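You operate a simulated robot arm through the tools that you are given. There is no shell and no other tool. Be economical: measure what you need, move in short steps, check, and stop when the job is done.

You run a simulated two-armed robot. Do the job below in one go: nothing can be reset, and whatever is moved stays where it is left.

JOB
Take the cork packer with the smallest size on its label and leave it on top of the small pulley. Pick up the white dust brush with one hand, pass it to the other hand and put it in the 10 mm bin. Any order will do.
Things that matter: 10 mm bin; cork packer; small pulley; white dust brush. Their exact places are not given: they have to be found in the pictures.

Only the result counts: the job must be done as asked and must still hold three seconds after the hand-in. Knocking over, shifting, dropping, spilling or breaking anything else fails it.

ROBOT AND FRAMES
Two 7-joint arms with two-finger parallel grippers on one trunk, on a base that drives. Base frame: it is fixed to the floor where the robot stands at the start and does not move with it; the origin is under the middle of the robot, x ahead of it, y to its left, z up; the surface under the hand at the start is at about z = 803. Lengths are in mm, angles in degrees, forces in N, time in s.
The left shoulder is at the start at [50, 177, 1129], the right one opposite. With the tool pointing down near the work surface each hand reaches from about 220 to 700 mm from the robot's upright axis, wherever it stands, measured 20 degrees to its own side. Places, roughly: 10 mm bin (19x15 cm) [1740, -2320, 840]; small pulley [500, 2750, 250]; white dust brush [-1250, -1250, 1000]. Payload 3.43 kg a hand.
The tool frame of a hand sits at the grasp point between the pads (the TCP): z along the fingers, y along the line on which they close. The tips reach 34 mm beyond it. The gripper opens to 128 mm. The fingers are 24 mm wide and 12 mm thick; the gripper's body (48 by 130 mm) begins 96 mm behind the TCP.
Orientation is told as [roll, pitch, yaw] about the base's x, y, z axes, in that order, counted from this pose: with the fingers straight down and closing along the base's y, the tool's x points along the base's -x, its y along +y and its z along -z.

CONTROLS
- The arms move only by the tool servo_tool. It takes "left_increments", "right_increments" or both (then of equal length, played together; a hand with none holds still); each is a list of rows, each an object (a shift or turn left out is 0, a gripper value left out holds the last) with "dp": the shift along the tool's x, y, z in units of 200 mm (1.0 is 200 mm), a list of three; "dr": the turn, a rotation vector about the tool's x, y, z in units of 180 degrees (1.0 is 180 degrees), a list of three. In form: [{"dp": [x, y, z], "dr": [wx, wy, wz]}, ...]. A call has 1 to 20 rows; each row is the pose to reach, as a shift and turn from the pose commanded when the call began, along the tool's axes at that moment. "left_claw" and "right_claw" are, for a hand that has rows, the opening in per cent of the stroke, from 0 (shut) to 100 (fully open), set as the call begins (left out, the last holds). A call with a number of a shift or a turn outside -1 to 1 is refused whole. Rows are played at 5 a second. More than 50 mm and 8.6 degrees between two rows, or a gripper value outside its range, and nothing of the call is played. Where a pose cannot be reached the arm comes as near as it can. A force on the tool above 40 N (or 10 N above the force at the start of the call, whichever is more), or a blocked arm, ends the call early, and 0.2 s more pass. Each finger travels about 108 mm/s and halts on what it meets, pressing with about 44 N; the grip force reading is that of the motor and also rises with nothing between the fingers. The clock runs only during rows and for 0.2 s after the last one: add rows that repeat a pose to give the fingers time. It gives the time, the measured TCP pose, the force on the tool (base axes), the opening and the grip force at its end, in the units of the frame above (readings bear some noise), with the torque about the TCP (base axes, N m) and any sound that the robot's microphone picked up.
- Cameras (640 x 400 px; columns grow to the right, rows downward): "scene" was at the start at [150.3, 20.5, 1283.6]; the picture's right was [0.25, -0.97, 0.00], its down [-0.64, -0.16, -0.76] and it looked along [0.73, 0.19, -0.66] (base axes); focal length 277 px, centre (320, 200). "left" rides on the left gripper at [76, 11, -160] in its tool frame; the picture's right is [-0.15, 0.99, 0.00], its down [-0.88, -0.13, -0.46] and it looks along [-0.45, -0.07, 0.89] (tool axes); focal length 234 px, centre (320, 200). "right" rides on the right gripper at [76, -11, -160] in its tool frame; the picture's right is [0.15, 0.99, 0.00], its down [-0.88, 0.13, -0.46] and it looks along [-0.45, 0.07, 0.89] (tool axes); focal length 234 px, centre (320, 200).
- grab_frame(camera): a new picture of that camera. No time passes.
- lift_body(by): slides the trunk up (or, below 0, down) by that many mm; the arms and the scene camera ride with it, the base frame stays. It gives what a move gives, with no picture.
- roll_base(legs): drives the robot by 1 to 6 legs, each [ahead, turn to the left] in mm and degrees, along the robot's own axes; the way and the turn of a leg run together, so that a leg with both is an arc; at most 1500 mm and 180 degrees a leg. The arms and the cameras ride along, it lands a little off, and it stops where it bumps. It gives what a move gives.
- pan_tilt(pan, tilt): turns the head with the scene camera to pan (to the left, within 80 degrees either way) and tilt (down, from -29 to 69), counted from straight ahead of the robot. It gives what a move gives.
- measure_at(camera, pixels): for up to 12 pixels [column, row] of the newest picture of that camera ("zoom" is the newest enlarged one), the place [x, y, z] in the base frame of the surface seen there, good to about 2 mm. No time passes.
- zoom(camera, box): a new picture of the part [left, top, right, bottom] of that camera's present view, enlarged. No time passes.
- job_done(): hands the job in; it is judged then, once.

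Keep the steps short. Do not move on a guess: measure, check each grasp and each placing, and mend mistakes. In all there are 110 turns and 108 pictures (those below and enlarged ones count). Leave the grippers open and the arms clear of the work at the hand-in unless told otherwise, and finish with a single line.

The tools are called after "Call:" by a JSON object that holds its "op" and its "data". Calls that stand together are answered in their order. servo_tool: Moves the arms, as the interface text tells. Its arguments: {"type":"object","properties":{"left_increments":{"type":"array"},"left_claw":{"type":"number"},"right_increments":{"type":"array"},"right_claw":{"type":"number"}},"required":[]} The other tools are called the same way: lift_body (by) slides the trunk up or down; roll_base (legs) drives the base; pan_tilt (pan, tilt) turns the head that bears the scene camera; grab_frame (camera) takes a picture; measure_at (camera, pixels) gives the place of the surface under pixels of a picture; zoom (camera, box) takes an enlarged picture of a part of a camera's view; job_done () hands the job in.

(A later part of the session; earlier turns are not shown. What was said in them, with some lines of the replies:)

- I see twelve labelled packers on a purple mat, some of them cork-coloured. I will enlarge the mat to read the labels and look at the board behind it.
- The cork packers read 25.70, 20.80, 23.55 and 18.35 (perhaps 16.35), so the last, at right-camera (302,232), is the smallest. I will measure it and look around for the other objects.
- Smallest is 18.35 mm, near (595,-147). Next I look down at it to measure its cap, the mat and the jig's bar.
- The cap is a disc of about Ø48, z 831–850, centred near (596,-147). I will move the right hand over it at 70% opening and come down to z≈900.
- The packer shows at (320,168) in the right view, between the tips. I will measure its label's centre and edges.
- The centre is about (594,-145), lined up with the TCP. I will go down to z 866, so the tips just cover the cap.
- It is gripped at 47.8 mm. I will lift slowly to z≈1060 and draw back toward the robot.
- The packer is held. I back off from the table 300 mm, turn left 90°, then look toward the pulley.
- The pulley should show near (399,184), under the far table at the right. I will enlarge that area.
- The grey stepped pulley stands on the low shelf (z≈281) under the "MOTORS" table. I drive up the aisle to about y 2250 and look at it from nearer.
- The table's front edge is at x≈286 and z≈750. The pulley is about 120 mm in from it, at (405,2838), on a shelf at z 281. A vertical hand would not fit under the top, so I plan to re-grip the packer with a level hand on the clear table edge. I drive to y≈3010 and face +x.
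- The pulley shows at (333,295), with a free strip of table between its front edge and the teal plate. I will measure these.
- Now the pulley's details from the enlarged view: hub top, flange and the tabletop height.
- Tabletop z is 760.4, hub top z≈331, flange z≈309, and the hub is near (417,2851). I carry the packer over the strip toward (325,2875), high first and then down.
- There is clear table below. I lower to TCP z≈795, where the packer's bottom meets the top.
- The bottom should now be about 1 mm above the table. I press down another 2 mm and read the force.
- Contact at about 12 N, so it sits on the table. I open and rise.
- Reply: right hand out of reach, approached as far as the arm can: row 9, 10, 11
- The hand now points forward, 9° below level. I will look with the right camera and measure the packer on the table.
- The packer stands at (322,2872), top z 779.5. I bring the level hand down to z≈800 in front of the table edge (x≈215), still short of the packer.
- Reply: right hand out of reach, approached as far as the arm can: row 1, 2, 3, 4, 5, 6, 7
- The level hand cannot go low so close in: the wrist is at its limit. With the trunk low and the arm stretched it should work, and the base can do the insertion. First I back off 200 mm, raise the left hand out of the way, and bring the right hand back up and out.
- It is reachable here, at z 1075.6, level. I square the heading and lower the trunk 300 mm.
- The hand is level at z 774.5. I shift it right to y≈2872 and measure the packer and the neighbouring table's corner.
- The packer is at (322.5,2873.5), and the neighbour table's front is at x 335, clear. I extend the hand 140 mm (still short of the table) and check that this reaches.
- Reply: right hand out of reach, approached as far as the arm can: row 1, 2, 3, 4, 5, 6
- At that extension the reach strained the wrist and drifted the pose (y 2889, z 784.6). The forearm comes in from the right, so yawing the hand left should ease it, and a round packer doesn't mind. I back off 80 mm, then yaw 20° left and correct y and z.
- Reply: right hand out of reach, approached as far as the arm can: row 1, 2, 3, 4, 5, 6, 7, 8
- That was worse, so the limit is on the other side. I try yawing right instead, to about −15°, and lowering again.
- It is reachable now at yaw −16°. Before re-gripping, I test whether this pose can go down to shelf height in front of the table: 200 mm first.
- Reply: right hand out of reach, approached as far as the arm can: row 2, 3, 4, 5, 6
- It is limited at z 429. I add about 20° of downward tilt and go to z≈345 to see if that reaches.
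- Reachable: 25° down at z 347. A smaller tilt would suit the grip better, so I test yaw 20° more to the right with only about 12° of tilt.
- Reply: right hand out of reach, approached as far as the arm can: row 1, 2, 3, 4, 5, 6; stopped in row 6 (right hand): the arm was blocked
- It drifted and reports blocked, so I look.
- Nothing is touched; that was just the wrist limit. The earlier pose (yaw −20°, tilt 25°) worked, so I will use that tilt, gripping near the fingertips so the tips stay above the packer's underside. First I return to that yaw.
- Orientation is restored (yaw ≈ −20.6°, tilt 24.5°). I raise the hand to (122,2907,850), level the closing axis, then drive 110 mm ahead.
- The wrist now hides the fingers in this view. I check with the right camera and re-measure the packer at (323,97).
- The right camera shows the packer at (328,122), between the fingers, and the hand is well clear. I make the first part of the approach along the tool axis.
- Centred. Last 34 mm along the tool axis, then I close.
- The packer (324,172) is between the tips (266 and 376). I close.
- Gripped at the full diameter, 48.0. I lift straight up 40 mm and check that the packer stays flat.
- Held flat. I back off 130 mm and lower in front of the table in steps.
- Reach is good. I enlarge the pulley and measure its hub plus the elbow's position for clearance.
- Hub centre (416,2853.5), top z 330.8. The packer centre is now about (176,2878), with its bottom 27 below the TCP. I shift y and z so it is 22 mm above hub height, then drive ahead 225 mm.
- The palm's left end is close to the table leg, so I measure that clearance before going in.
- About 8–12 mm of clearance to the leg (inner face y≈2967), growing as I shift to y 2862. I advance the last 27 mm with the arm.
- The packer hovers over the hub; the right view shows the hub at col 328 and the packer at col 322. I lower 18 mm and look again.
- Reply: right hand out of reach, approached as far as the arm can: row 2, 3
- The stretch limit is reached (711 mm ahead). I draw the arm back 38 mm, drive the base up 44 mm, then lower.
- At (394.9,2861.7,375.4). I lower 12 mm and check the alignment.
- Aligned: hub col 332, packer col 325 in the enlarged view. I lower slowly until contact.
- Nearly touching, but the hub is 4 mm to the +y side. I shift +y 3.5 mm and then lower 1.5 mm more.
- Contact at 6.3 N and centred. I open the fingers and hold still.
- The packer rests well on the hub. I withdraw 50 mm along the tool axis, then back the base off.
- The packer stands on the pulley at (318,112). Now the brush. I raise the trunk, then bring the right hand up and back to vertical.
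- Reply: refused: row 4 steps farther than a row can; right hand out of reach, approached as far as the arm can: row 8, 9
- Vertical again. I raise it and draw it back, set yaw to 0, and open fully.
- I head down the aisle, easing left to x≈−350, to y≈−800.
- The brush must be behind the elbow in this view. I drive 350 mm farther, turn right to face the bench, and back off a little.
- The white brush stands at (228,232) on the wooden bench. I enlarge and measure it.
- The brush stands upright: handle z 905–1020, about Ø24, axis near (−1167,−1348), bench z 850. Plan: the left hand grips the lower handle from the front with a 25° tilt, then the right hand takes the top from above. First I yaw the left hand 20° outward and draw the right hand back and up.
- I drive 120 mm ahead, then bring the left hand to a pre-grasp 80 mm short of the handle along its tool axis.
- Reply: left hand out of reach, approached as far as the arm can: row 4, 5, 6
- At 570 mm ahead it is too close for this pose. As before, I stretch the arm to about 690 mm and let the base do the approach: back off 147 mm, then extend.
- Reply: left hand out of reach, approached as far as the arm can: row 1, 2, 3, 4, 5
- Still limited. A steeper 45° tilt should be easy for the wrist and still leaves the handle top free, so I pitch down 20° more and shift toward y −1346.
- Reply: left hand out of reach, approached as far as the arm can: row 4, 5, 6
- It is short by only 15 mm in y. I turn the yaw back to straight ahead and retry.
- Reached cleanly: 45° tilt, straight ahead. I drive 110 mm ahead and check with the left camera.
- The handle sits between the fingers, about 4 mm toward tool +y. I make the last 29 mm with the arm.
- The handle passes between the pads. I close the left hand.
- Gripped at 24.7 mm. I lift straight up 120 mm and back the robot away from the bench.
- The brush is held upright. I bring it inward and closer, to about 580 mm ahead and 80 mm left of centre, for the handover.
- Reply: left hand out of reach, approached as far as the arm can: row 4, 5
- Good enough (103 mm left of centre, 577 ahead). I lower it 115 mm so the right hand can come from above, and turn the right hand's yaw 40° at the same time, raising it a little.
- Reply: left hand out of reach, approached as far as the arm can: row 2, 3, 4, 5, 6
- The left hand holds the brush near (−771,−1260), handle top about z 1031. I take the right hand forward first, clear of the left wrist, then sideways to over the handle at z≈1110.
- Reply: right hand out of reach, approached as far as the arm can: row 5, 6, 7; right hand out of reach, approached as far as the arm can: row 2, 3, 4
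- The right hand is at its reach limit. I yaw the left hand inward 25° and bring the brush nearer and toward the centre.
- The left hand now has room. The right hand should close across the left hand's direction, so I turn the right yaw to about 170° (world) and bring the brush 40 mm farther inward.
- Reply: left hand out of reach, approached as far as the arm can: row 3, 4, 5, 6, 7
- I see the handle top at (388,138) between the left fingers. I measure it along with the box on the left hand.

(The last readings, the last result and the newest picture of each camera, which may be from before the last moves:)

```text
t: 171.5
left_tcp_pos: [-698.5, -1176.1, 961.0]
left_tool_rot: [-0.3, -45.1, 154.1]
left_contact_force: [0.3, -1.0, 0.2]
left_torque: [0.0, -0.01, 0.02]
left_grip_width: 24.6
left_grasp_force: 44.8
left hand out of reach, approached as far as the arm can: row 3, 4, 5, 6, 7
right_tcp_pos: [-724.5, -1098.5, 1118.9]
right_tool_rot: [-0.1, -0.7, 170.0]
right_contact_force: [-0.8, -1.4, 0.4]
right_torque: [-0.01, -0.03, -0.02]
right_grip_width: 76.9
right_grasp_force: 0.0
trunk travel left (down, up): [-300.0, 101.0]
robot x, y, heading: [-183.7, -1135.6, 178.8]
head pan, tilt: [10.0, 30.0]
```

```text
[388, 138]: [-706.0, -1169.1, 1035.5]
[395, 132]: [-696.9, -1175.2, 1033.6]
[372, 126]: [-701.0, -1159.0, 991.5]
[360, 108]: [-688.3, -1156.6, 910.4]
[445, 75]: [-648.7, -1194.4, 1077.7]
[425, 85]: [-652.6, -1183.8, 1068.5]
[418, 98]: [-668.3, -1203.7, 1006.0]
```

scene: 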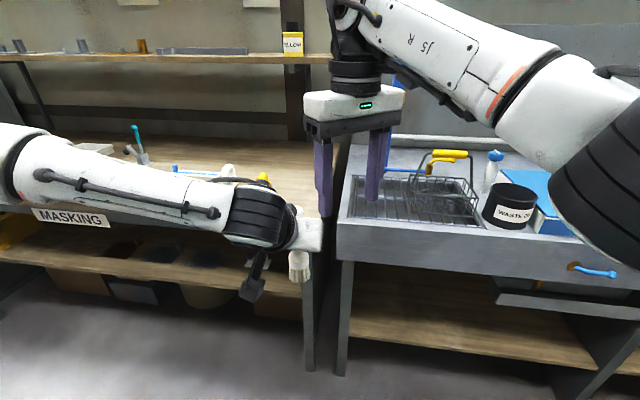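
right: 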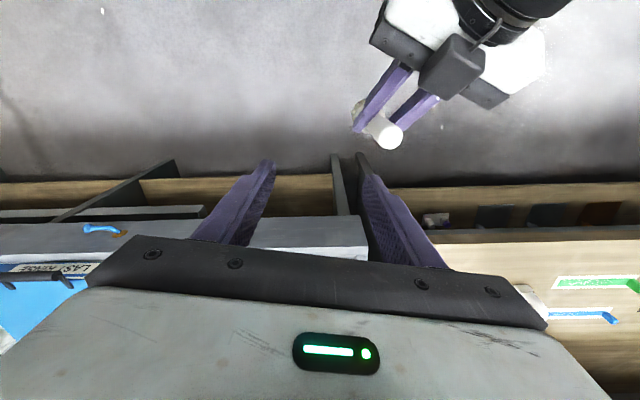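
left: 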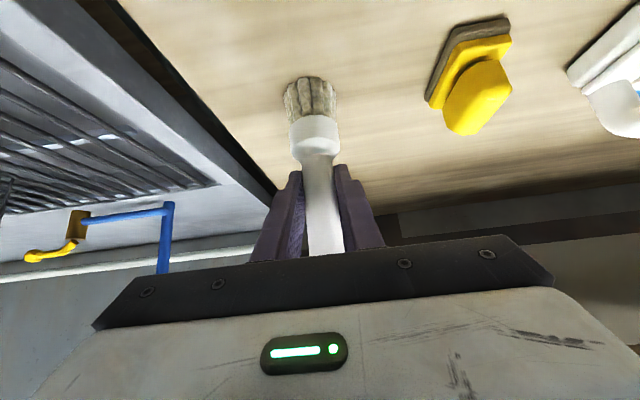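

Handle top is at (−705,−1170,1035), upright. I move the right hand over it and come down part way.

Call:
{"op": "servo_tool", "data": {"right_increments": [{"dp": [0.07, 0.17, 0]}, {"dp": [0.154, 0.341, 0]}, {"dp": [0.154, 0.341, 0]}, {"dp": [0.154, 0.341, 0.1]}, {"dp": [0.154, 0.341, 0.2]}, {"dp": [0.154, 0.341, 0.2]}], "right_claw": 50}}

Call:
{"op": "grab_frame", "data": {"camera": "right"}}

```text
t: 172.9
left_tcp_pos: [-698.7, -1175.9, 960.1]
left_tool_rot: [-0.2, -45.2, 154.2]
left_contact_force: [0.2, 0.2, -0.8]
left_torque: [-0.01, 0.0, -0.01]
left_grip_width: 24.9
left_grasp_force: 44.2
right_tcp_pos: [-708.9, -1169.5, 1078.8]
right_tool_rot: [-0.1, -0.7, 170.2]
right_contact_force: [-0.2, -0.3, -0.3]
right_torque: [0.0, 0.03, 0.02]
right_grip_width: 63.9
right_grasp_force: 0.1
trunk travel left (down, up): [-300.0, 101.0]
robot x, y, heading: [-184.2, -1134.4, 178.9]
head pan, tilt: [10.0, 30.0]
```

```text
29 pictures are left
```

right: 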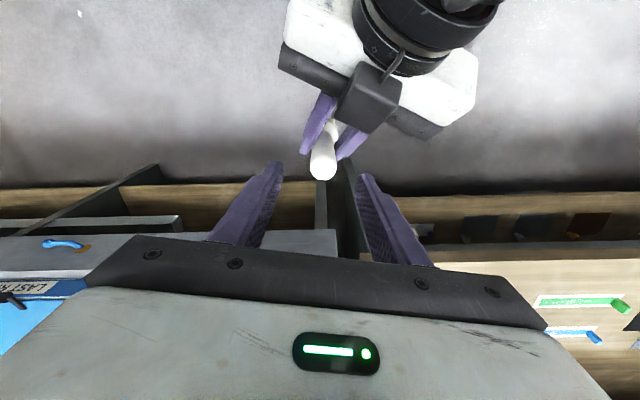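

Centred between the tips. I go down 50 mm to TCP z≈1029 and close the right hand.

Call:
{"op": "servo_tool", "data": {"right_increments": [{"dp": [0.012, 0, 0.07]}, {"dp": [0.015, 0.003, 0.14]}, {"dp": [0.015, 0.003, 0.2]}, {"dp": [0.015, 0.003, 0.25]}, {"dp": [0.015, 0.003, 0.25]}]}}

Call:
{"op": "servo_tool", "data": {"right_increments": [{"dp": [0, 0, 0]}, {"dp": [0, 0, 0]}, {"dp": [0, 0, 0]}, {"dp": [0, 0, 0]}], "right_claw": 5}}

Call:
{"op": "grab_frame", "data": {"camera": "right"}}

```text
t: 174.1
left_tcp_pos: [-698.0, -1176.7, 960.3]
left_tool_rot: [-0.2, -45.1, 154.2]
left_contact_force: [0.4, 0.2, -0.9]
left_torque: [0.0, 0.01, 0.01]
left_grip_width: 24.9
left_grasp_force: 43.9
right_tcp_pos: [-705.3, -1170.6, 1025.7]
right_tool_rot: [-0.1, -0.7, 170.1]
right_contact_force: [0.0, -0.4, 0.8]
right_torque: [0.0, 0.03, 0.02]
right_grip_width: 64.1
right_grasp_force: 0.1
trunk travel left (down, up): [-300.0, 101.0]
robot x, y, heading: [-186.5, -1135.6, 178.9]
head pan, tilt: [10.0, 30.0]
```

```text
t: 175.1
left_tcp_pos: [-697.9, -1175.0, 962.1]
left_tool_rot: [-0.2, -45.1, 154.1]
left_contact_force: [2.1, 9.1, -0.4]
left_torque: [-0.18, 0.09, -0.09]
left_grip_width: 24.7
left_grasp_force: 43.8
right_tcp_pos: [-704.9, -1172.7, 1028.0]
right_tool_rot: [0.1, -0.7, 170.1]
right_contact_force: [-2.6, -9.7, -0.1]
right_torque: [-0.37, 0.08, -0.02]
right_grip_width: 24.7
right_grasp_force: 43.9
trunk travel left (down, up): [-300.0, 101.0]
robot x, y, heading: [-186.8, -1137.5, 178.7]
head pan, tilt: [10.0, 30.0]
```

```text
28 pictures are left
```

right: 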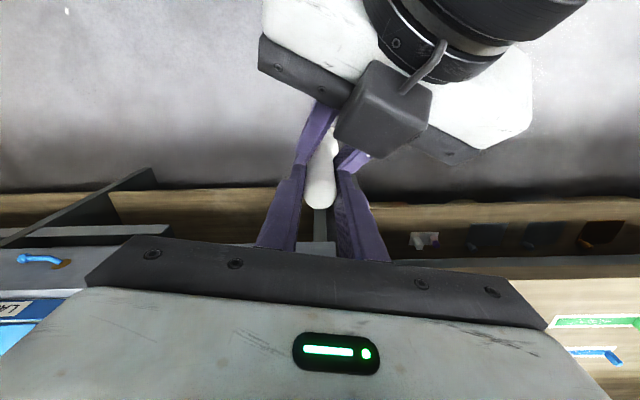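

Both hands hold the handle at 24.7 mm. I open the left hand and withdraw it level, backwards.

Call:
{"op": "servo_tool", "data": {"left_increments": [{"dp": [0, 0, 0]}, {"dp": [0, 0, 0]}, {"dp": [0.05, 0, -0.05]}, {"dp": [0.12, 0, -0.12]}, {"dp": [0.2, 0, -0.2]}, {"dp": [0.3, 0, -0.28]}, {"dp": [0.4, 0, -0.36]}], "left_claw": 50}}

Call:
{"op": "grab_frame", "data": {"camera": "right"}}

Call:
{"op": "grab_frame", "data": {"camera": "scene"}}

```text
t: 176.7
left_tcp_pos: [-602.8, -1222.4, 956.2]
left_tool_rot: [-0.1, -45.0, 154.2]
left_contact_force: [0.7, 0.6, -0.2]
left_torque: [0.01, 0.02, 0.02]
left_grip_width: 63.8
left_grasp_force: 0.0
right_tcp_pos: [-704.5, -1171.3, 1027.8]
right_tool_rot: [-0.1, -0.7, 170.1]
right_contact_force: [0.3, 0.0, 0.6]
right_torque: [-0.01, -0.01, -0.04]
right_grip_width: 24.6
right_grasp_force: 44.0
trunk travel left (down, up): [-300.0, 101.0]
robot x, y, heading: [-184.7, -1139.1, 178.8]
head pan, tilt: [10.0, 30.0]
```

```text
27 pictures are left
```

right: 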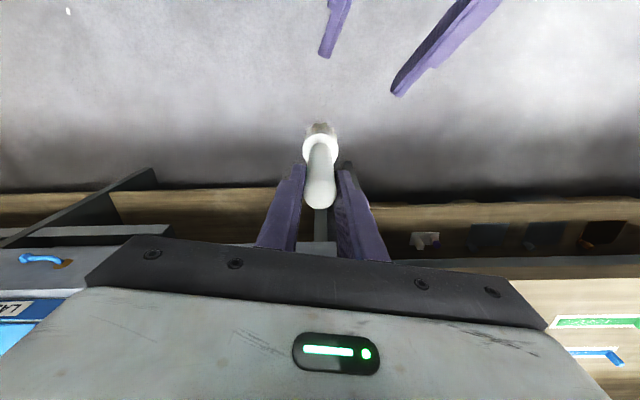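

```text
26 pictures are left
```

scene: 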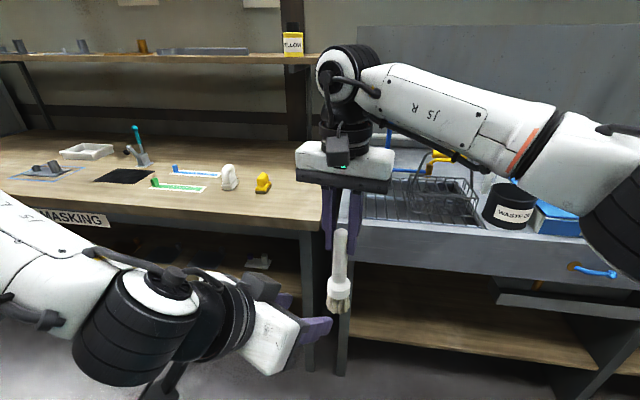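

The right hand alone holds the brush. I raise it a little, swing the left hand outward and back to vertical, then turn to face −y and look for the bin.

Call:
{"op": "servo_tool", "data": {"left_increments": [{"dp": [0, 0.2, 0]}, {"dp": [0, 0.4, 0]}, {"dp": [0, 0.6, 0], "dr": [0, 0.045, 0]}, {"dp": [0, 0.75, 0], "dr": [0, 0.09, 0]}, {"dp": [0, 0.75, 0], "dr": [0, 0.135, 0]}, {"dp": [0, 0.75, 0], "dr": [0, 0.18, 0]}, {"dp": [0, 0.75, 0], "dr": [0, 0.225, 0]}, {"dp": [0, 0.75, 0], "dr": [0, 0.25, 0]}], "right_increments": [{"dp": [0, 0, 0]}, {"dp": [0, 0, 0]}, {"dp": [0, 0, -0.1]}, {"dp": [0, 0, -0.2]}, {"dp": [0.1, 0, -0.3]}, {"dp": [0.2, 0, -0.35]}, {"dp": [0.3, 0, -0.35]}, {"dp": [0.3, 0, -0.35]}]}}

Call:
{"op": "roll_base", "data": {"legs": [[0, 90]]}}

Call:
{"op": "pan_tilt", "data": {"pan": 45, "tilt": 15}}

Call:
{"op": "grab_frame", "data": {"camera": "scene"}}

```text
t: 178.5
left_tcp_pos: [-667.1, -1357.9, 955.8]
left_tool_rot: [-0.3, 0.1, 154.2]
left_contact_force: [0.2, -0.4, 0.2]
left_torque: [0.01, -0.01, 0.05]
left_grip_width: 63.9
left_grasp_force: 0.1
right_tcp_pos: [-644.1, -1179.9, 1097.8]
right_tool_rot: [-0.2, -0.7, 170.0]
right_contact_force: [-0.7, 0.4, -1.5]
right_torque: [0.02, 0.02, 0.03]
right_grip_width: 24.6
right_grasp_force: 43.9
trunk travel left (down, up): [-300.0, 101.0]
robot x, y, heading: [-186.4, -1135.7, 178.8]
head pan, tilt: [10.0, 30.0]
```

```text
t: 182.8
left_tcp_pos: [39.6, -1616.5, 954.1]
left_tool_rot: [-0.2, 0.0, -115.4]
left_contact_force: [-0.9, 0.4, -0.6]
left_torque: [0.02, -0.03, 0.0]
left_grip_width: 63.9
left_grasp_force: 0.0
right_tcp_pos: [-138.0, -1596.0, 1097.4]
right_tool_rot: [-0.1, -0.7, -99.5]
right_contact_force: [-0.7, 0.1, -1.7]
right_torque: [-0.04, 0.01, -0.01]
right_grip_width: 24.7
right_grasp_force: 44.3
trunk travel left (down, up): [-300.0, 101.0]
robot x, y, heading: [-186.0, -1137.6, -90.5]
head pan, tilt: [10.0, 30.0]
```

```text
t: 183.8
left_tcp_pos: [38.7, -1616.3, 955.5]
left_tool_rot: [-0.1, 0.0, -115.5]
left_contact_force: [0.4, -0.1, -1.2]
left_torque: [0.05, 0.03, 0.0]
left_grip_width: 64.3
left_grasp_force: 0.1
right_tcp_pos: [-139.1, -1596.5, 1097.6]
right_tool_rot: [0.0, -0.7, -99.5]
right_contact_force: [-0.1, 0.8, -1.3]
right_torque: [0.01, 0.0, 0.03]
right_grip_width: 24.9
right_grasp_force: 43.8
trunk travel left (down, up): [-300.0, 101.0]
robot x, y, heading: [-187.7, -1139.3, -90.8]
head pan, tilt: [45.0, 15.0]
```

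```text
25 pictures are left
```

scene: 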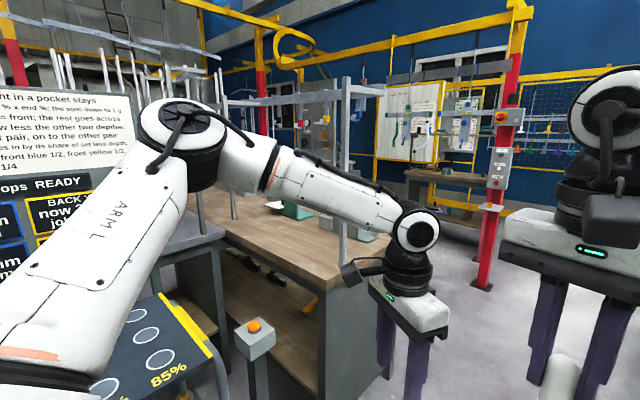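

The bin lies behind the left arm, at about (250,185), on the wooden bench. I measure the bench corner, the button post and the floor for a path.

Call:
{"op": "measure_at", "data": {"camera": "scene", "pixels": [[322, 290], [388, 235], [255, 327], [210, 345], [235, 245], [300, 208], [360, 240], [260, 205], [490, 210], [500, 320], [430, 185], [275, 320]]}}

Call:
{"op": "pan_tilt", "data": {"pan": 20, "tilt": 25}}

Call:
{"op": "grab_frame", "data": {"camera": "scene"}}

```text
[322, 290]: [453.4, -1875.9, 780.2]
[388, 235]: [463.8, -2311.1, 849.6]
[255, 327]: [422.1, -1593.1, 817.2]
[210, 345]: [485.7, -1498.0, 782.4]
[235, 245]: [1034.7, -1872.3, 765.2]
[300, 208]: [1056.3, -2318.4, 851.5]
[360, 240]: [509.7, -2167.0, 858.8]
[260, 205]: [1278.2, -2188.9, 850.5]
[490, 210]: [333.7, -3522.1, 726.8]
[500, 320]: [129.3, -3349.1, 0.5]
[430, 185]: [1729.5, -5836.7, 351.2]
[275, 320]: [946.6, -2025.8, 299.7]
```

```text
t: 184.7
left_tcp_pos: [38.9, -1616.3, 955.1]
left_tool_rot: [0.0, 0.0, -115.5]
left_contact_force: [0.6, 0.4, 0.0]
left_torque: [0.04, -0.01, 0.01]
left_grip_width: 63.9
left_grasp_force: 0.0
right_tcp_pos: [-139.0, -1595.9, 1097.2]
right_tool_rot: [0.0, -0.7, -99.5]
right_contact_force: [-0.1, 0.8, -0.8]
right_torque: [-0.04, 0.0, -0.01]
right_grip_width: 24.7
right_grasp_force: 44.5
trunk travel left (down, up): [-300.0, 101.0]
robot x, y, heading: [-186.1, -1133.7, -90.9]
head pan, tilt: [20.0, 25.0]
```

```text
24 pictures are left
```

scene: 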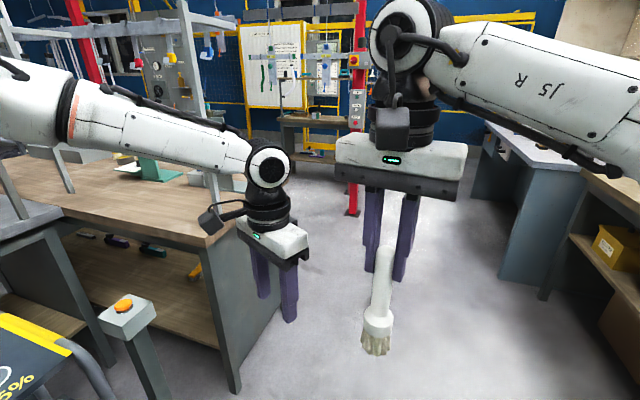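

The bench's left end is at x≈453. I drive 1350 mm down the aisle past it and look left along its south side.

Call:
{"op": "roll_base", "data": {"legs": [[1350, 0]]}}

Call:
{"op": "pan_tilt", "data": {"pan": 75, "tilt": 15}}

Call:
{"op": "grab_frame", "data": {"camera": "scene"}}

```text
t: 191.4
left_tcp_pos: [22.7, -2956.1, 955.2]
left_tool_rot: [-0.2, 0.0, -115.5]
left_contact_force: [-0.3, -0.5, -0.2]
left_torque: [-0.03, -0.01, 0.0]
left_grip_width: 64.1
left_grasp_force: 0.1
right_tcp_pos: [-155.8, -2936.7, 1097.4]
right_tool_rot: [-0.1, -0.7, -99.5]
right_contact_force: [0.8, 0.0, -0.6]
right_torque: [0.01, -0.03, 0.02]
right_grip_width: 24.6
right_grasp_force: 44.2
trunk travel left (down, up): [-300.0, 101.0]
robot x, y, heading: [-201.5, -2474.5, -90.5]
head pan, tilt: [20.0, 25.0]
```

```text
t: 192.6
left_tcp_pos: [22.5, -2955.3, 954.0]
left_tool_rot: [0.0, 0.1, -115.5]
left_contact_force: [0.6, 0.6, 0.9]
left_torque: [-0.01, -0.02, 0.02]
left_grip_width: 63.8
left_grasp_force: 0.1
right_tcp_pos: [-155.7, -2936.2, 1097.2]
right_tool_rot: [-0.2, -0.7, -99.5]
right_contact_force: [1.3, 0.4, -1.5]
right_torque: [0.03, 0.0, -0.01]
right_grip_width: 24.9
right_grasp_force: 44.2
trunk travel left (down, up): [-300.0, 101.0]
robot x, y, heading: [-204.6, -2474.9, -90.8]
head pan, tilt: [75.0, 15.0]
```

```text
23 pictures are left
```

scene: 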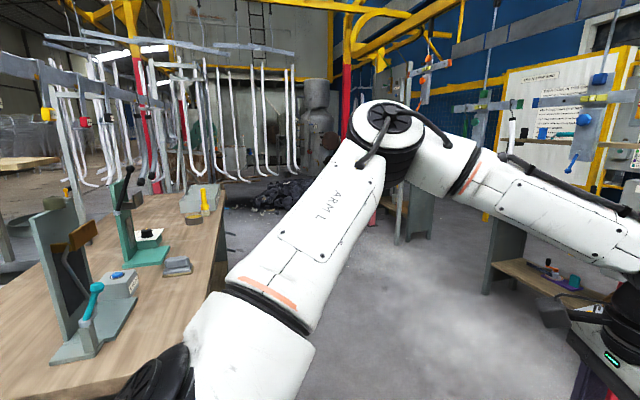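

I see the bench's south edge running away at left, with open floor beside it. I measure the edge and the items on it.

Call:
{"op": "zoom", "data": {"camera": "scene", "box": [100, 120, 300, 300]}}

Call:
{"op": "measure_at", "data": {"camera": "scene", "pixels": [[218, 240], [222, 205], [195, 203], [150, 240], [178, 268], [270, 195], [385, 230], [425, 230], [480, 290], [440, 250], [340, 170], [210, 300]]}}

```text
2.22 times, centred on (200, 210) of scene
```

zoom: 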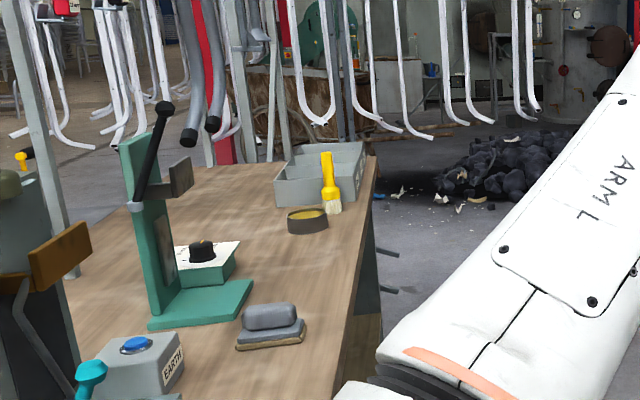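

```text
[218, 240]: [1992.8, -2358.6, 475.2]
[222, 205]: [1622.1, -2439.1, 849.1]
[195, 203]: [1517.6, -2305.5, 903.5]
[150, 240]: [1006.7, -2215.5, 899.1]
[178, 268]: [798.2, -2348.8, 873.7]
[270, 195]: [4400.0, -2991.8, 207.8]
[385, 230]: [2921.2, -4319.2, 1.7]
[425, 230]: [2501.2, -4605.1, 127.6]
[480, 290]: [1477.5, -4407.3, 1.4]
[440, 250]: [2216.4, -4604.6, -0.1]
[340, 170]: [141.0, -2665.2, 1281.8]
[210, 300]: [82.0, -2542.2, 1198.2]
```

The grey compartment bins stand around x≈1650, 130 mm in from the south edge (y≈−2450, top z 850). I drive to y≈−2900, turn left to face +x, and go along the bench.

Call:
{"op": "roll_base", "data": {"legs": [[430, 0], [0, 90.8], [1000, 0]]}}

Call:
{"op": "pan_tilt", "data": {"pan": 35, "tilt": 25}}

Call:
{"op": "grab_frame", "data": {"camera": "scene"}}

```text
t: 203.9
left_tcp_pos: [1268.6, -2672.4, 955.3]
left_tool_rot: [0.0, -0.1, -24.1]
left_contact_force: [-0.6, 0.2, 0.5]
left_torque: [-0.01, 0.02, 0.0]
left_grip_width: 64.2
left_grasp_force: 0.0
right_tcp_pos: [1251.6, -2852.4, 1096.9]
right_tool_rot: [-0.1, -0.6, -8.1]
right_contact_force: [-0.2, -0.3, -0.9]
right_torque: [0.03, -0.01, 0.0]
right_grip_width: 24.5
right_grasp_force: 43.8
trunk travel left (down, up): [-300.0, 101.0]
robot x, y, heading: [794.9, -2908.7, 0.5]
head pan, tilt: [75.0, 15.0]
```

```text
t: 204.9
left_tcp_pos: [1268.6, -2674.0, 955.9]
left_tool_rot: [-0.2, 0.1, -24.2]
left_contact_force: [-0.3, 1.0, 0.2]
left_torque: [0.01, 0.0, 0.03]
left_grip_width: 64.0
left_grasp_force: 0.0
right_tcp_pos: [1251.3, -2852.1, 1097.7]
right_tool_rot: [-0.1, -0.7, -8.2]
right_contact_force: [0.0, 0.0, -0.5]
right_torque: [0.0, -0.01, -0.01]
right_grip_width: 24.4
right_grasp_force: 43.9
trunk travel left (down, up): [-300.0, 101.0]
robot x, y, heading: [796.0, -2906.6, 0.6]
head pan, tilt: [35.0, 25.0]
```

```text
21 pictures are left
```

scene: 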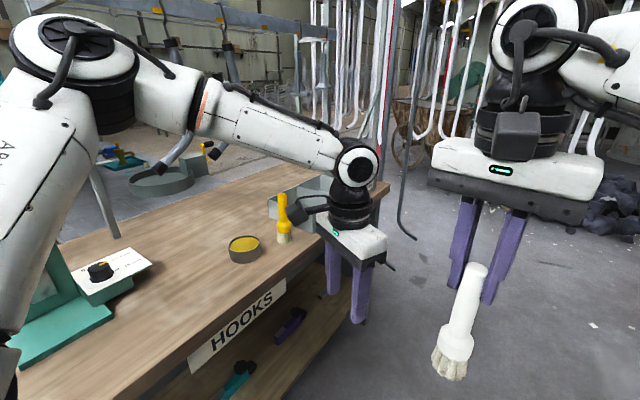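

I continue to about (1560,−3040) and turn to face the bench (+y).

Call:
{"op": "roll_base", "data": {"legs": [[0, -10.6], [780, 0], [0, 100]]}}

Call:
{"op": "pan_tilt", "data": {"pan": -10, "tilt": 30}}

Call:
{"op": "grab_frame", "data": {"camera": "scene"}}

```text
t: 214.1
left_tcp_pos: [1312.4, -2571.1, 955.6]
left_tool_rot: [-0.1, 0.0, 66.3]
left_contact_force: [0.2, -0.1, -0.9]
left_torque: [0.0, 0.03, -0.02]
left_grip_width: 64.2
left_grasp_force: 0.1
right_tcp_pos: [1491.0, -2584.5, 1096.8]
right_tool_rot: [-0.1, -0.7, 82.2]
right_contact_force: [-0.7, 0.0, -0.1]
right_torque: [-0.02, -0.01, 0.03]
right_grip_width: 24.6
right_grasp_force: 44.3
trunk travel left (down, up): [-300.0, 101.0]
robot x, y, heading: [1556.3, -3045.8, 91.2]
head pan, tilt: [35.0, 25.0]
```

```text
t: 215.2
left_tcp_pos: [1311.7, -2570.8, 954.2]
left_tool_rot: [-0.1, 0.0, 66.2]
left_contact_force: [-0.6, -0.4, 0.5]
left_torque: [0.02, 0.03, 0.02]
left_grip_width: 63.7
left_grasp_force: 0.1
right_tcp_pos: [1490.4, -2585.2, 1097.2]
right_tool_rot: [-0.1, -0.6, 82.2]
right_contact_force: [-0.8, 0.5, -0.8]
right_torque: [0.0, 0.02, 0.01]
right_grip_width: 24.7
right_grasp_force: 43.8
trunk travel left (down, up): [-300.0, 101.0]
robot x, y, heading: [1552.2, -3044.7, 91.2]
head pan, tilt: [-10.0, 30.0]
```

```text
20 pictures are left
```

scene: 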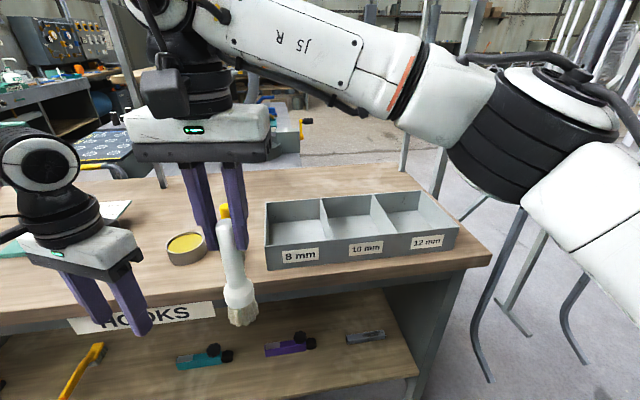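

A tray with three bins: 8, 10 and 12 mm. The 10 mm bin is the middle one, at (357,225). I enlarge and measure its walls and floor.

Call:
{"op": "zoom", "data": {"camera": "scene", "box": [250, 175, 470, 285]}}

Call:
{"op": "measure_at", "data": {"camera": "zoom", "pixels": [[250, 185], [420, 165], [215, 65], [358, 55], [300, 150], [320, 120], [390, 125], [270, 110], [340, 195], [340, 225], [300, 80], [200, 145]]}}

```text
2.91 times, centred on (360, 230) of scene
```

zoom: 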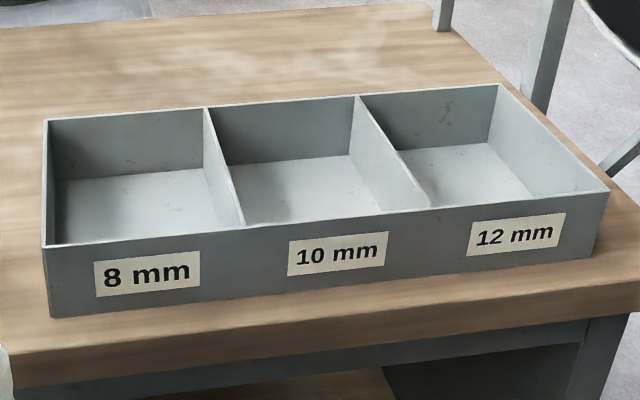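

```text
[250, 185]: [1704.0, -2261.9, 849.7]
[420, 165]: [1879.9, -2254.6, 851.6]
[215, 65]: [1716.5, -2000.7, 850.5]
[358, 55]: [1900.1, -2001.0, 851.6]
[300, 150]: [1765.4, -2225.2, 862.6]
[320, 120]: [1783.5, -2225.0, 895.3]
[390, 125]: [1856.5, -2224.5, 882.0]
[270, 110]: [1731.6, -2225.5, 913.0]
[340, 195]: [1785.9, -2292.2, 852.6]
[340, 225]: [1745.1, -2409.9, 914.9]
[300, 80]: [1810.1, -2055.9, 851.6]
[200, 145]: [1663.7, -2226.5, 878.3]
```

Call:
{"op": "measure_at", "data": {"camera": "zoom", "pixels": [[208, 115], [243, 222], [360, 102], [428, 206], [240, 200], [395, 165], [330, 215], [290, 190], [45, 245], [609, 190]]}}

```text
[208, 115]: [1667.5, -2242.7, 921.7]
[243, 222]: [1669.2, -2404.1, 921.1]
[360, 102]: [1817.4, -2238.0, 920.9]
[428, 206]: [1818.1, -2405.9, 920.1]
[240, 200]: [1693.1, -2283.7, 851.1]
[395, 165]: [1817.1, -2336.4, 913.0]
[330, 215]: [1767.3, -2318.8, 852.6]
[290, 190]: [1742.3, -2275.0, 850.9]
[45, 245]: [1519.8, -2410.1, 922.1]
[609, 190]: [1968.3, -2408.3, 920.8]
```

The 10 mm bin spans x 1669–1817 and y −2410…−2226, floor z 852, rim z 921. I raise both hands for margin, drive up 130 mm, then carry the brush over the bin's centre (1743,−2317).

Call:
{"op": "servo_tool", "data": {"right_increments": [{"dp": [0, 0, -0.1]}, {"dp": [0, 0, -0.2]}, {"dp": [0, 0, -0.2]}], "left_increments": [{"dp": [0, 0, -0.2]}, {"dp": [0, 0, -0.4]}, {"dp": [0, 0, -0.6]}]}}

Call:
{"op": "roll_base", "data": {"legs": [[140, -1.2]]}}

Call:
{"op": "grab_frame", "data": {"camera": "scene"}}

```text
t: 216.0
left_tcp_pos: [1314.2, -2571.9, 1077.4]
left_tool_rot: [-0.1, 0.0, 66.3]
left_contact_force: [0.4, -0.2, -0.5]
left_torque: [-0.02, 0.02, -0.02]
left_grip_width: 64.0
left_grasp_force: 0.1
right_tcp_pos: [1493.0, -2585.4, 1137.9]
right_tool_rot: [-0.2, -0.7, 82.2]
right_contact_force: [-0.3, -0.5, -1.1]
right_torque: [0.03, 0.0, -0.02]
right_grip_width: 24.7
right_grasp_force: 43.9
trunk travel left (down, up): [-300.0, 101.0]
robot x, y, heading: [1548.1, -3040.1, 91.1]
head pan, tilt: [-10.0, 30.0]
```

```text
t: 217.3
left_tcp_pos: [1321.7, -2428.4, 1076.3]
left_tool_rot: [-0.1, 0.0, 65.2]
left_contact_force: [-0.5, 0.3, -0.3]
left_torque: [-0.05, 0.0, -0.02]
left_grip_width: 64.1
left_grasp_force: 0.1
right_tcp_pos: [1498.2, -2446.5, 1136.2]
right_tool_rot: [-0.1, -0.6, 81.2]
right_contact_force: [-0.5, 1.4, -1.6]
right_torque: [0.01, -0.04, 0.03]
right_grip_width: 24.4
right_grasp_force: 43.3
trunk travel left (down, up): [-300.0, 101.0]
robot x, y, heading: [1548.1, -2907.8, 89.9]
head pan, tilt: [-10.0, 30.0]
```

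```text
18 pictures are left
```

scene: 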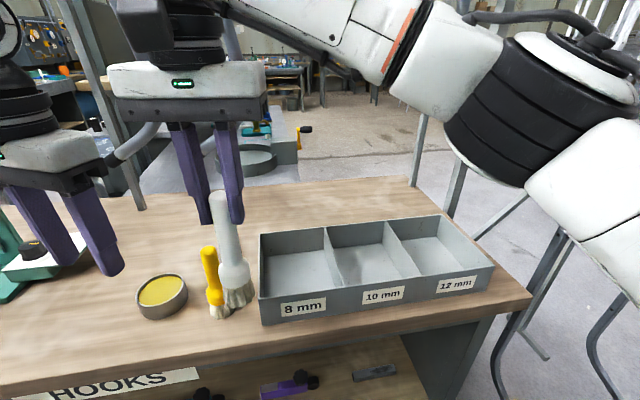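

The brush is clear of the yellow one. I move sideways first (+x), then in over the bin.

Call:
{"op": "servo_tool", "data": {"right_increments": [{"dp": [-0.035, -0.23, 0]}, {"dp": [-0.07, -0.47, 0]}, {"dp": [-0.11, -0.7, 0]}, {"dp": [-0.145, -0.94, 0]}, {"dp": [-0.145, -0.94, 0]}]}}

Call:
{"op": "servo_tool", "data": {"right_increments": [{"dp": [-0.22, -0.06, 0]}, {"dp": [-0.44, -0.12, 0]}, {"dp": [-0.68, -0.173, 0]}, {"dp": [-0.68, -0.173, 0]}]}}

Call:
{"op": "grab_frame", "data": {"camera": "scene"}}

Call:
{"op": "grab_frame", "data": {"camera": "right"}}

```text
t: 218.5
left_tcp_pos: [1321.9, -2429.4, 1076.4]
left_tool_rot: [-0.1, 0.0, 65.2]
left_contact_force: [0.4, 0.0, -0.2]
left_torque: [0.05, -0.01, 0.0]
left_grip_width: 64.2
left_grasp_force: 0.1
right_tcp_pos: [1687.9, -2445.5, 1139.1]
right_tool_rot: [-0.3, -0.7, 81.3]
right_contact_force: [-0.3, 0.3, -1.5]
right_torque: [0.01, 0.0, 0.02]
right_grip_width: 24.7
right_grasp_force: 44.1
trunk travel left (down, up): [-300.0, 101.0]
robot x, y, heading: [1550.0, -2900.7, 89.7]
head pan, tilt: [-10.0, 30.0]
```

```text
t: 219.5
left_tcp_pos: [1322.0, -2430.2, 1077.5]
left_tool_rot: [-0.1, 0.0, 65.2]
left_contact_force: [0.1, -0.9, 1.1]
left_torque: [-0.01, -0.01, -0.02]
left_grip_width: 64.0
left_grasp_force: 0.1
right_tcp_pos: [1744.3, -2317.6, 1141.1]
right_tool_rot: [-0.2, -0.7, 81.2]
right_contact_force: [-0.1, 0.0, -2.2]
right_torque: [0.02, 0.01, 0.01]
right_grip_width: 24.5
right_grasp_force: 44.3
trunk travel left (down, up): [-300.0, 101.0]
robot x, y, heading: [1549.3, -2905.0, 90.0]
head pan, tilt: [-10.0, 30.0]
```

```text
17 pictures are left
```

scene: 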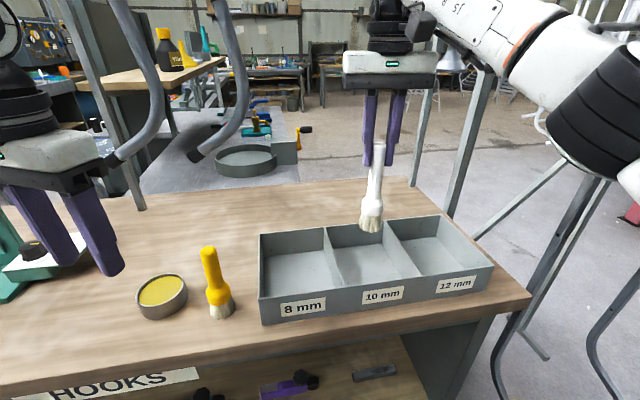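

```text
16 pictures are left
```

right: 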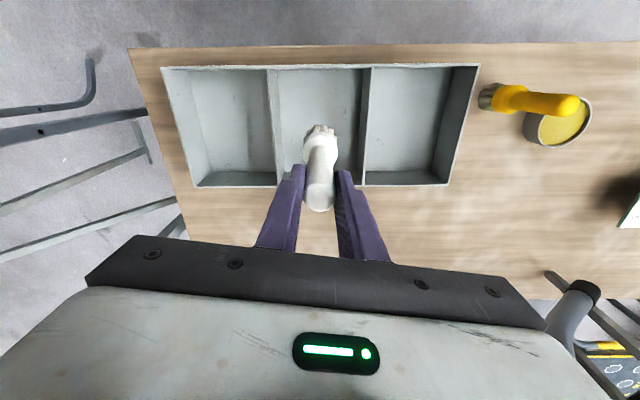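

It is over the middle bin. I measure the brush's ends to see its tilt and bottom height.

Call:
{"op": "zoom", "data": {"camera": "scene", "box": [330, 130, 430, 240]}}

Call:
{"op": "measure_at", "data": {"camera": "scene", "pixels": [[371, 228], [372, 213], [373, 200], [376, 180], [378, 165], [378, 150]]}}

```text
3.64 times, centred on (380, 185) of scene
```

zoom: 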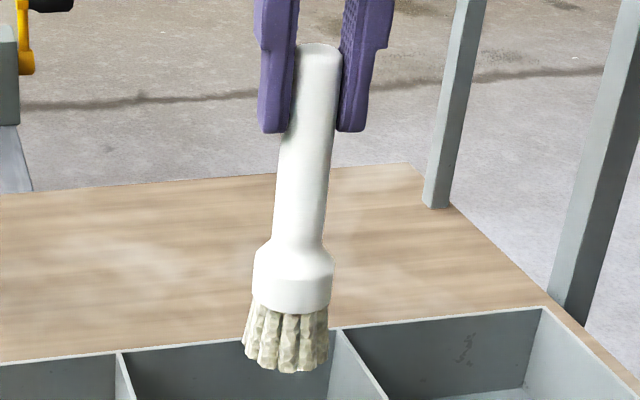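

```text
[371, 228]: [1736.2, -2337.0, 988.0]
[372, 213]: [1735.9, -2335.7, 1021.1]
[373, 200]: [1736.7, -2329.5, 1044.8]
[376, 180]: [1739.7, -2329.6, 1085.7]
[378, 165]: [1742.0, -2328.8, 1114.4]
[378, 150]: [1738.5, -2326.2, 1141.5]
```

Upright and centred, bottom about z 978. I lower 116 mm, then look.

Call:
{"op": "servo_tool", "data": {"right_increments": [{"dp": [0, 0, 0.2]}, {"dp": [0, 0, 0.4]}, {"dp": [0, 0, 0.5]}, {"dp": [0, 0, 0.58]}, {"dp": [0, 0, 0.58]}]}}

Call:
{"op": "grab_frame", "data": {"camera": "scene"}}

Call:
{"op": "measure_at", "data": {"camera": "scene", "pixels": [[370, 273], [370, 262]]}}

```text
t: 220.7
left_tcp_pos: [1321.2, -2429.5, 1076.0]
left_tool_rot: [-0.2, 0.0, 65.2]
left_contact_force: [0.0, 0.1, -0.9]
left_torque: [0.01, 0.04, -0.01]
left_grip_width: 63.9
left_grasp_force: 0.1
right_tcp_pos: [1743.5, -2316.7, 1023.5]
right_tool_rot: [-0.2, -0.7, 81.2]
right_contact_force: [-0.2, -0.1, -1.4]
right_torque: [0.02, -0.03, -0.04]
right_grip_width: 24.6
right_grasp_force: 43.9
trunk travel left (down, up): [-300.0, 101.0]
robot x, y, heading: [1552.1, -2905.2, 89.9]
head pan, tilt: [-10.0, 30.0]
```

```text
14 pictures are left
```

scene: 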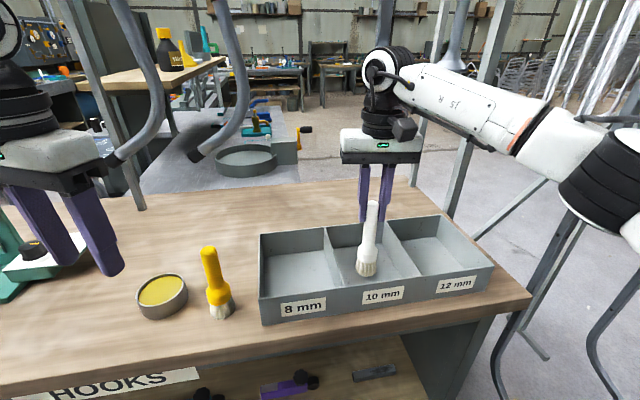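

```text
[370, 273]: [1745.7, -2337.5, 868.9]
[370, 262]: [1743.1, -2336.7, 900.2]
```

The brush is inside the 10 mm bin, about 8 mm above its floor. I lower slowly until contact.

Call:
{"op": "servo_tool", "data": {"right_increments": [{"dp": [0, 0, 0.02]}, {"dp": [0, 0, 0.035]}, {"dp": [0, 0, 0.047]}, {"dp": [0, 0, 0.047]}]}}

```text
t: 221.7
left_tcp_pos: [1321.6, -2430.9, 1076.7]
left_tool_rot: [-0.1, 0.1, 65.3]
left_contact_force: [-0.3, 0.2, 0.8]
left_torque: [0.03, 0.0, 0.0]
left_grip_width: 64.1
left_grasp_force: 0.1
right_tcp_pos: [1744.4, -2317.5, 1014.2]
right_tool_rot: [-0.1, -0.8, 81.2]
right_contact_force: [0.8, 0.4, -0.9]
right_torque: [0.01, -0.01, 0.0]
right_grip_width: 24.9
right_grasp_force: 44.4
trunk travel left (down, up): [-300.0, 101.0]
robot x, y, heading: [1550.4, -2905.5, 89.9]
head pan, tilt: [-10.0, 30.0]
```

Call:
{"op": "servo_tool", "data": {"right_increments": [{"dp": [0, 0, 0.008]}, {"dp": [0, 0, 0.016]}, {"dp": [0, 0, 0.022]}, {"dp": [0, 0, 0.022]}]}}

Call:
{"op": "zoom", "data": {"camera": "scene", "box": [320, 180, 420, 300]}}

```text
t: 222.7
left_tcp_pos: [1321.5, -2431.2, 1078.7]
left_tool_rot: [0.0, -0.2, 65.2]
left_contact_force: [-0.1, 0.0, 0.6]
left_torque: [-0.01, -0.05, 0.01]
left_grip_width: 64.2
left_grasp_force: 0.1
right_tcp_pos: [1743.7, -2317.7, 1014.1]
right_tool_rot: [-0.1, -1.0, 81.2]
right_contact_force: [2.6, -3.3, 20.8]
right_torque: [-0.06, -0.33, -0.07]
right_grip_width: 24.6
right_grasp_force: 43.9
trunk travel left (down, up): [-300.0, 101.0]
robot x, y, heading: [1549.5, -2903.7, 90.3]
head pan, tilt: [-10.0, 30.0]
```

```text
3.33 times, centred on (370, 240) of scene
```

zoom: 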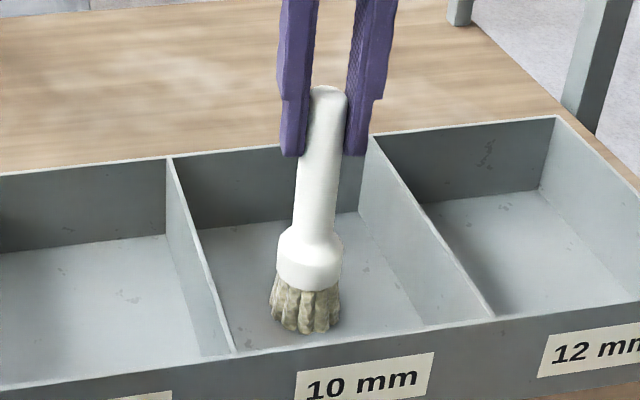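

It stands on the bin floor (20.8 N). I ease up 3 mm, open, and after a pause lift away.

Call:
{"op": "servo_tool", "data": {"right_increments": [{"dp": [0, 0, -0.018]}, {"dp": [0, 0, -0.018]}]}}

Call:
{"op": "servo_tool", "data": {"right_increments": [{"dp": [0, 0, 0]}, {"dp": [0, 0, 0]}, {"dp": [0, 0, 0]}, {"dp": [0, 0, -0.1]}, {"dp": [0, 0, -0.25]}, {"dp": [0, 0, -0.45]}, {"dp": [0, 0, -0.65]}], "right_claw": 50}}

Call:
{"op": "grab_frame", "data": {"camera": "scene"}}

```text
t: 223.3
left_tcp_pos: [1321.6, -2430.6, 1077.2]
left_tool_rot: [-0.2, -0.1, 65.2]
left_contact_force: [-0.1, -1.2, 0.5]
left_torque: [-0.02, 0.0, 0.02]
left_grip_width: 63.9
left_grasp_force: 0.0
right_tcp_pos: [1744.5, -2316.2, 1013.3]
right_tool_rot: [-0.1, -0.7, 81.2]
right_contact_force: [1.8, 1.2, 7.9]
right_torque: [0.38, -0.17, -0.03]
right_grip_width: 24.8
right_grasp_force: 43.8
trunk travel left (down, up): [-300.0, 101.0]
robot x, y, heading: [1550.3, -2902.7, 89.9]
head pan, tilt: [-10.0, 30.0]
```

```text
t: 224.9
left_tcp_pos: [1321.5, -2430.7, 1077.1]
left_tool_rot: [-0.1, 0.0, 65.2]
left_contact_force: [-0.4, -0.2, -0.4]
left_torque: [-0.03, -0.02, 0.01]
left_grip_width: 64.0
left_grasp_force: 0.0
right_tcp_pos: [1743.0, -2318.9, 1143.2]
right_tool_rot: [-0.2, -0.7, 81.2]
right_contact_force: [-0.4, -0.2, -0.8]
right_torque: [0.02, -0.01, 0.0]
right_grip_width: 64.2
right_grasp_force: 0.0
trunk travel left (down, up): [-300.0, 101.0]
robot x, y, heading: [1550.3, -2904.7, 90.1]
head pan, tilt: [-10.0, 30.0]
```

```text
12 pictures are left
```

scene: 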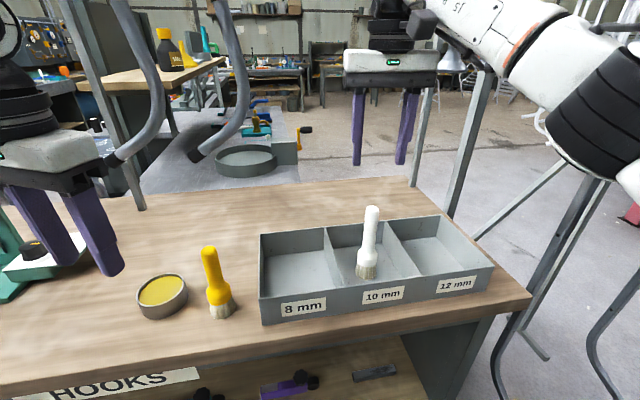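

The brush stands by itself in the 10 mm bin. I back off, open both grippers, and take a last look.

Call:
{"op": "roll_base", "data": {"legs": [[-350, 0]]}}

Call:
{"op": "servo_tool", "data": {"right_increments": [{"dp": [0, 0, 0]}, {"dp": [0, 0, 0]}, {"dp": [0, 0, 0]}, {"dp": [0, 0, 0]}], "left_increments": [{"dp": [0, 0, 0]}, {"dp": [0, 0, 0]}, {"dp": [0, 0, 0]}, {"dp": [0, 0, 0]}], "right_claw": 100, "left_claw": 100}}

Call:
{"op": "grab_frame", "data": {"camera": "scene"}}

```text
t: 227.2
left_tcp_pos: [1318.2, -2784.5, 1077.3]
left_tool_rot: [0.0, -0.1, 65.9]
left_contact_force: [0.3, 0.1, 0.0]
left_torque: [0.02, 0.01, 0.0]
left_grip_width: 64.1
left_grasp_force: 0.0
right_tcp_pos: [1740.7, -2668.4, 1142.4]
right_tool_rot: [-0.1, -0.7, 81.8]
right_contact_force: [-0.8, -0.3, 0.7]
right_torque: [0.0, 0.01, 0.01]
right_grip_width: 64.2
right_grasp_force: 0.1
trunk travel left (down, up): [-300.0, 101.0]
robot x, y, heading: [1552.6, -3258.5, 90.8]
head pan, tilt: [-10.0, 30.0]
```

```text
t: 228.2
left_tcp_pos: [1318.7, -2784.8, 1074.8]
left_tool_rot: [-0.2, 0.0, 65.9]
left_contact_force: [-0.7, -0.5, 0.0]
left_torque: [0.0, -0.03, 0.0]
left_grip_width: 128.0
left_grasp_force: 0.0
right_tcp_pos: [1740.3, -2668.5, 1143.4]
right_tool_rot: [-0.1, -0.7, 81.9]
right_contact_force: [0.2, 0.6, 0.2]
right_torque: [0.0, 0.02, 0.0]
right_grip_width: 127.8
right_grasp_force: 0.0
trunk travel left (down, up): [-300.0, 101.0]
robot x, y, heading: [1553.3, -3257.8, 90.8]
head pan, tilt: [-10.0, 30.0]
```

```text
11 pictures are left
```

scene: 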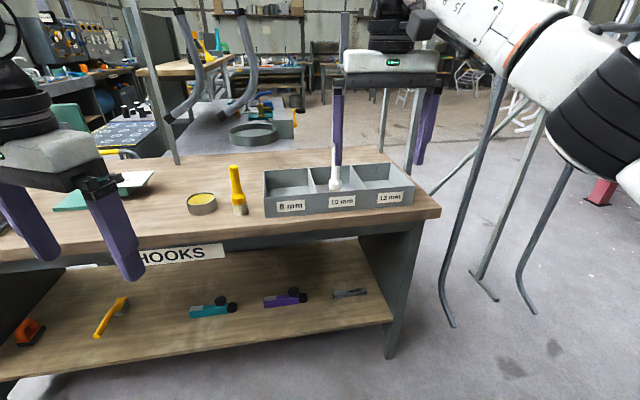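

Both parts are in place: the 18.35 mm packer on the pulley and the brush upright in the 10 mm bin. The grippers are open and the arms clear, so I hand in.

Call:
{"op": "job_done", "data": {}}

```text
The job is handed in.
```

The 18.35 mm cork packer is on top of the small pulley, and the white dust brush was picked up by the left hand, passed to the right and stands in the 10 mm bin; handed in.
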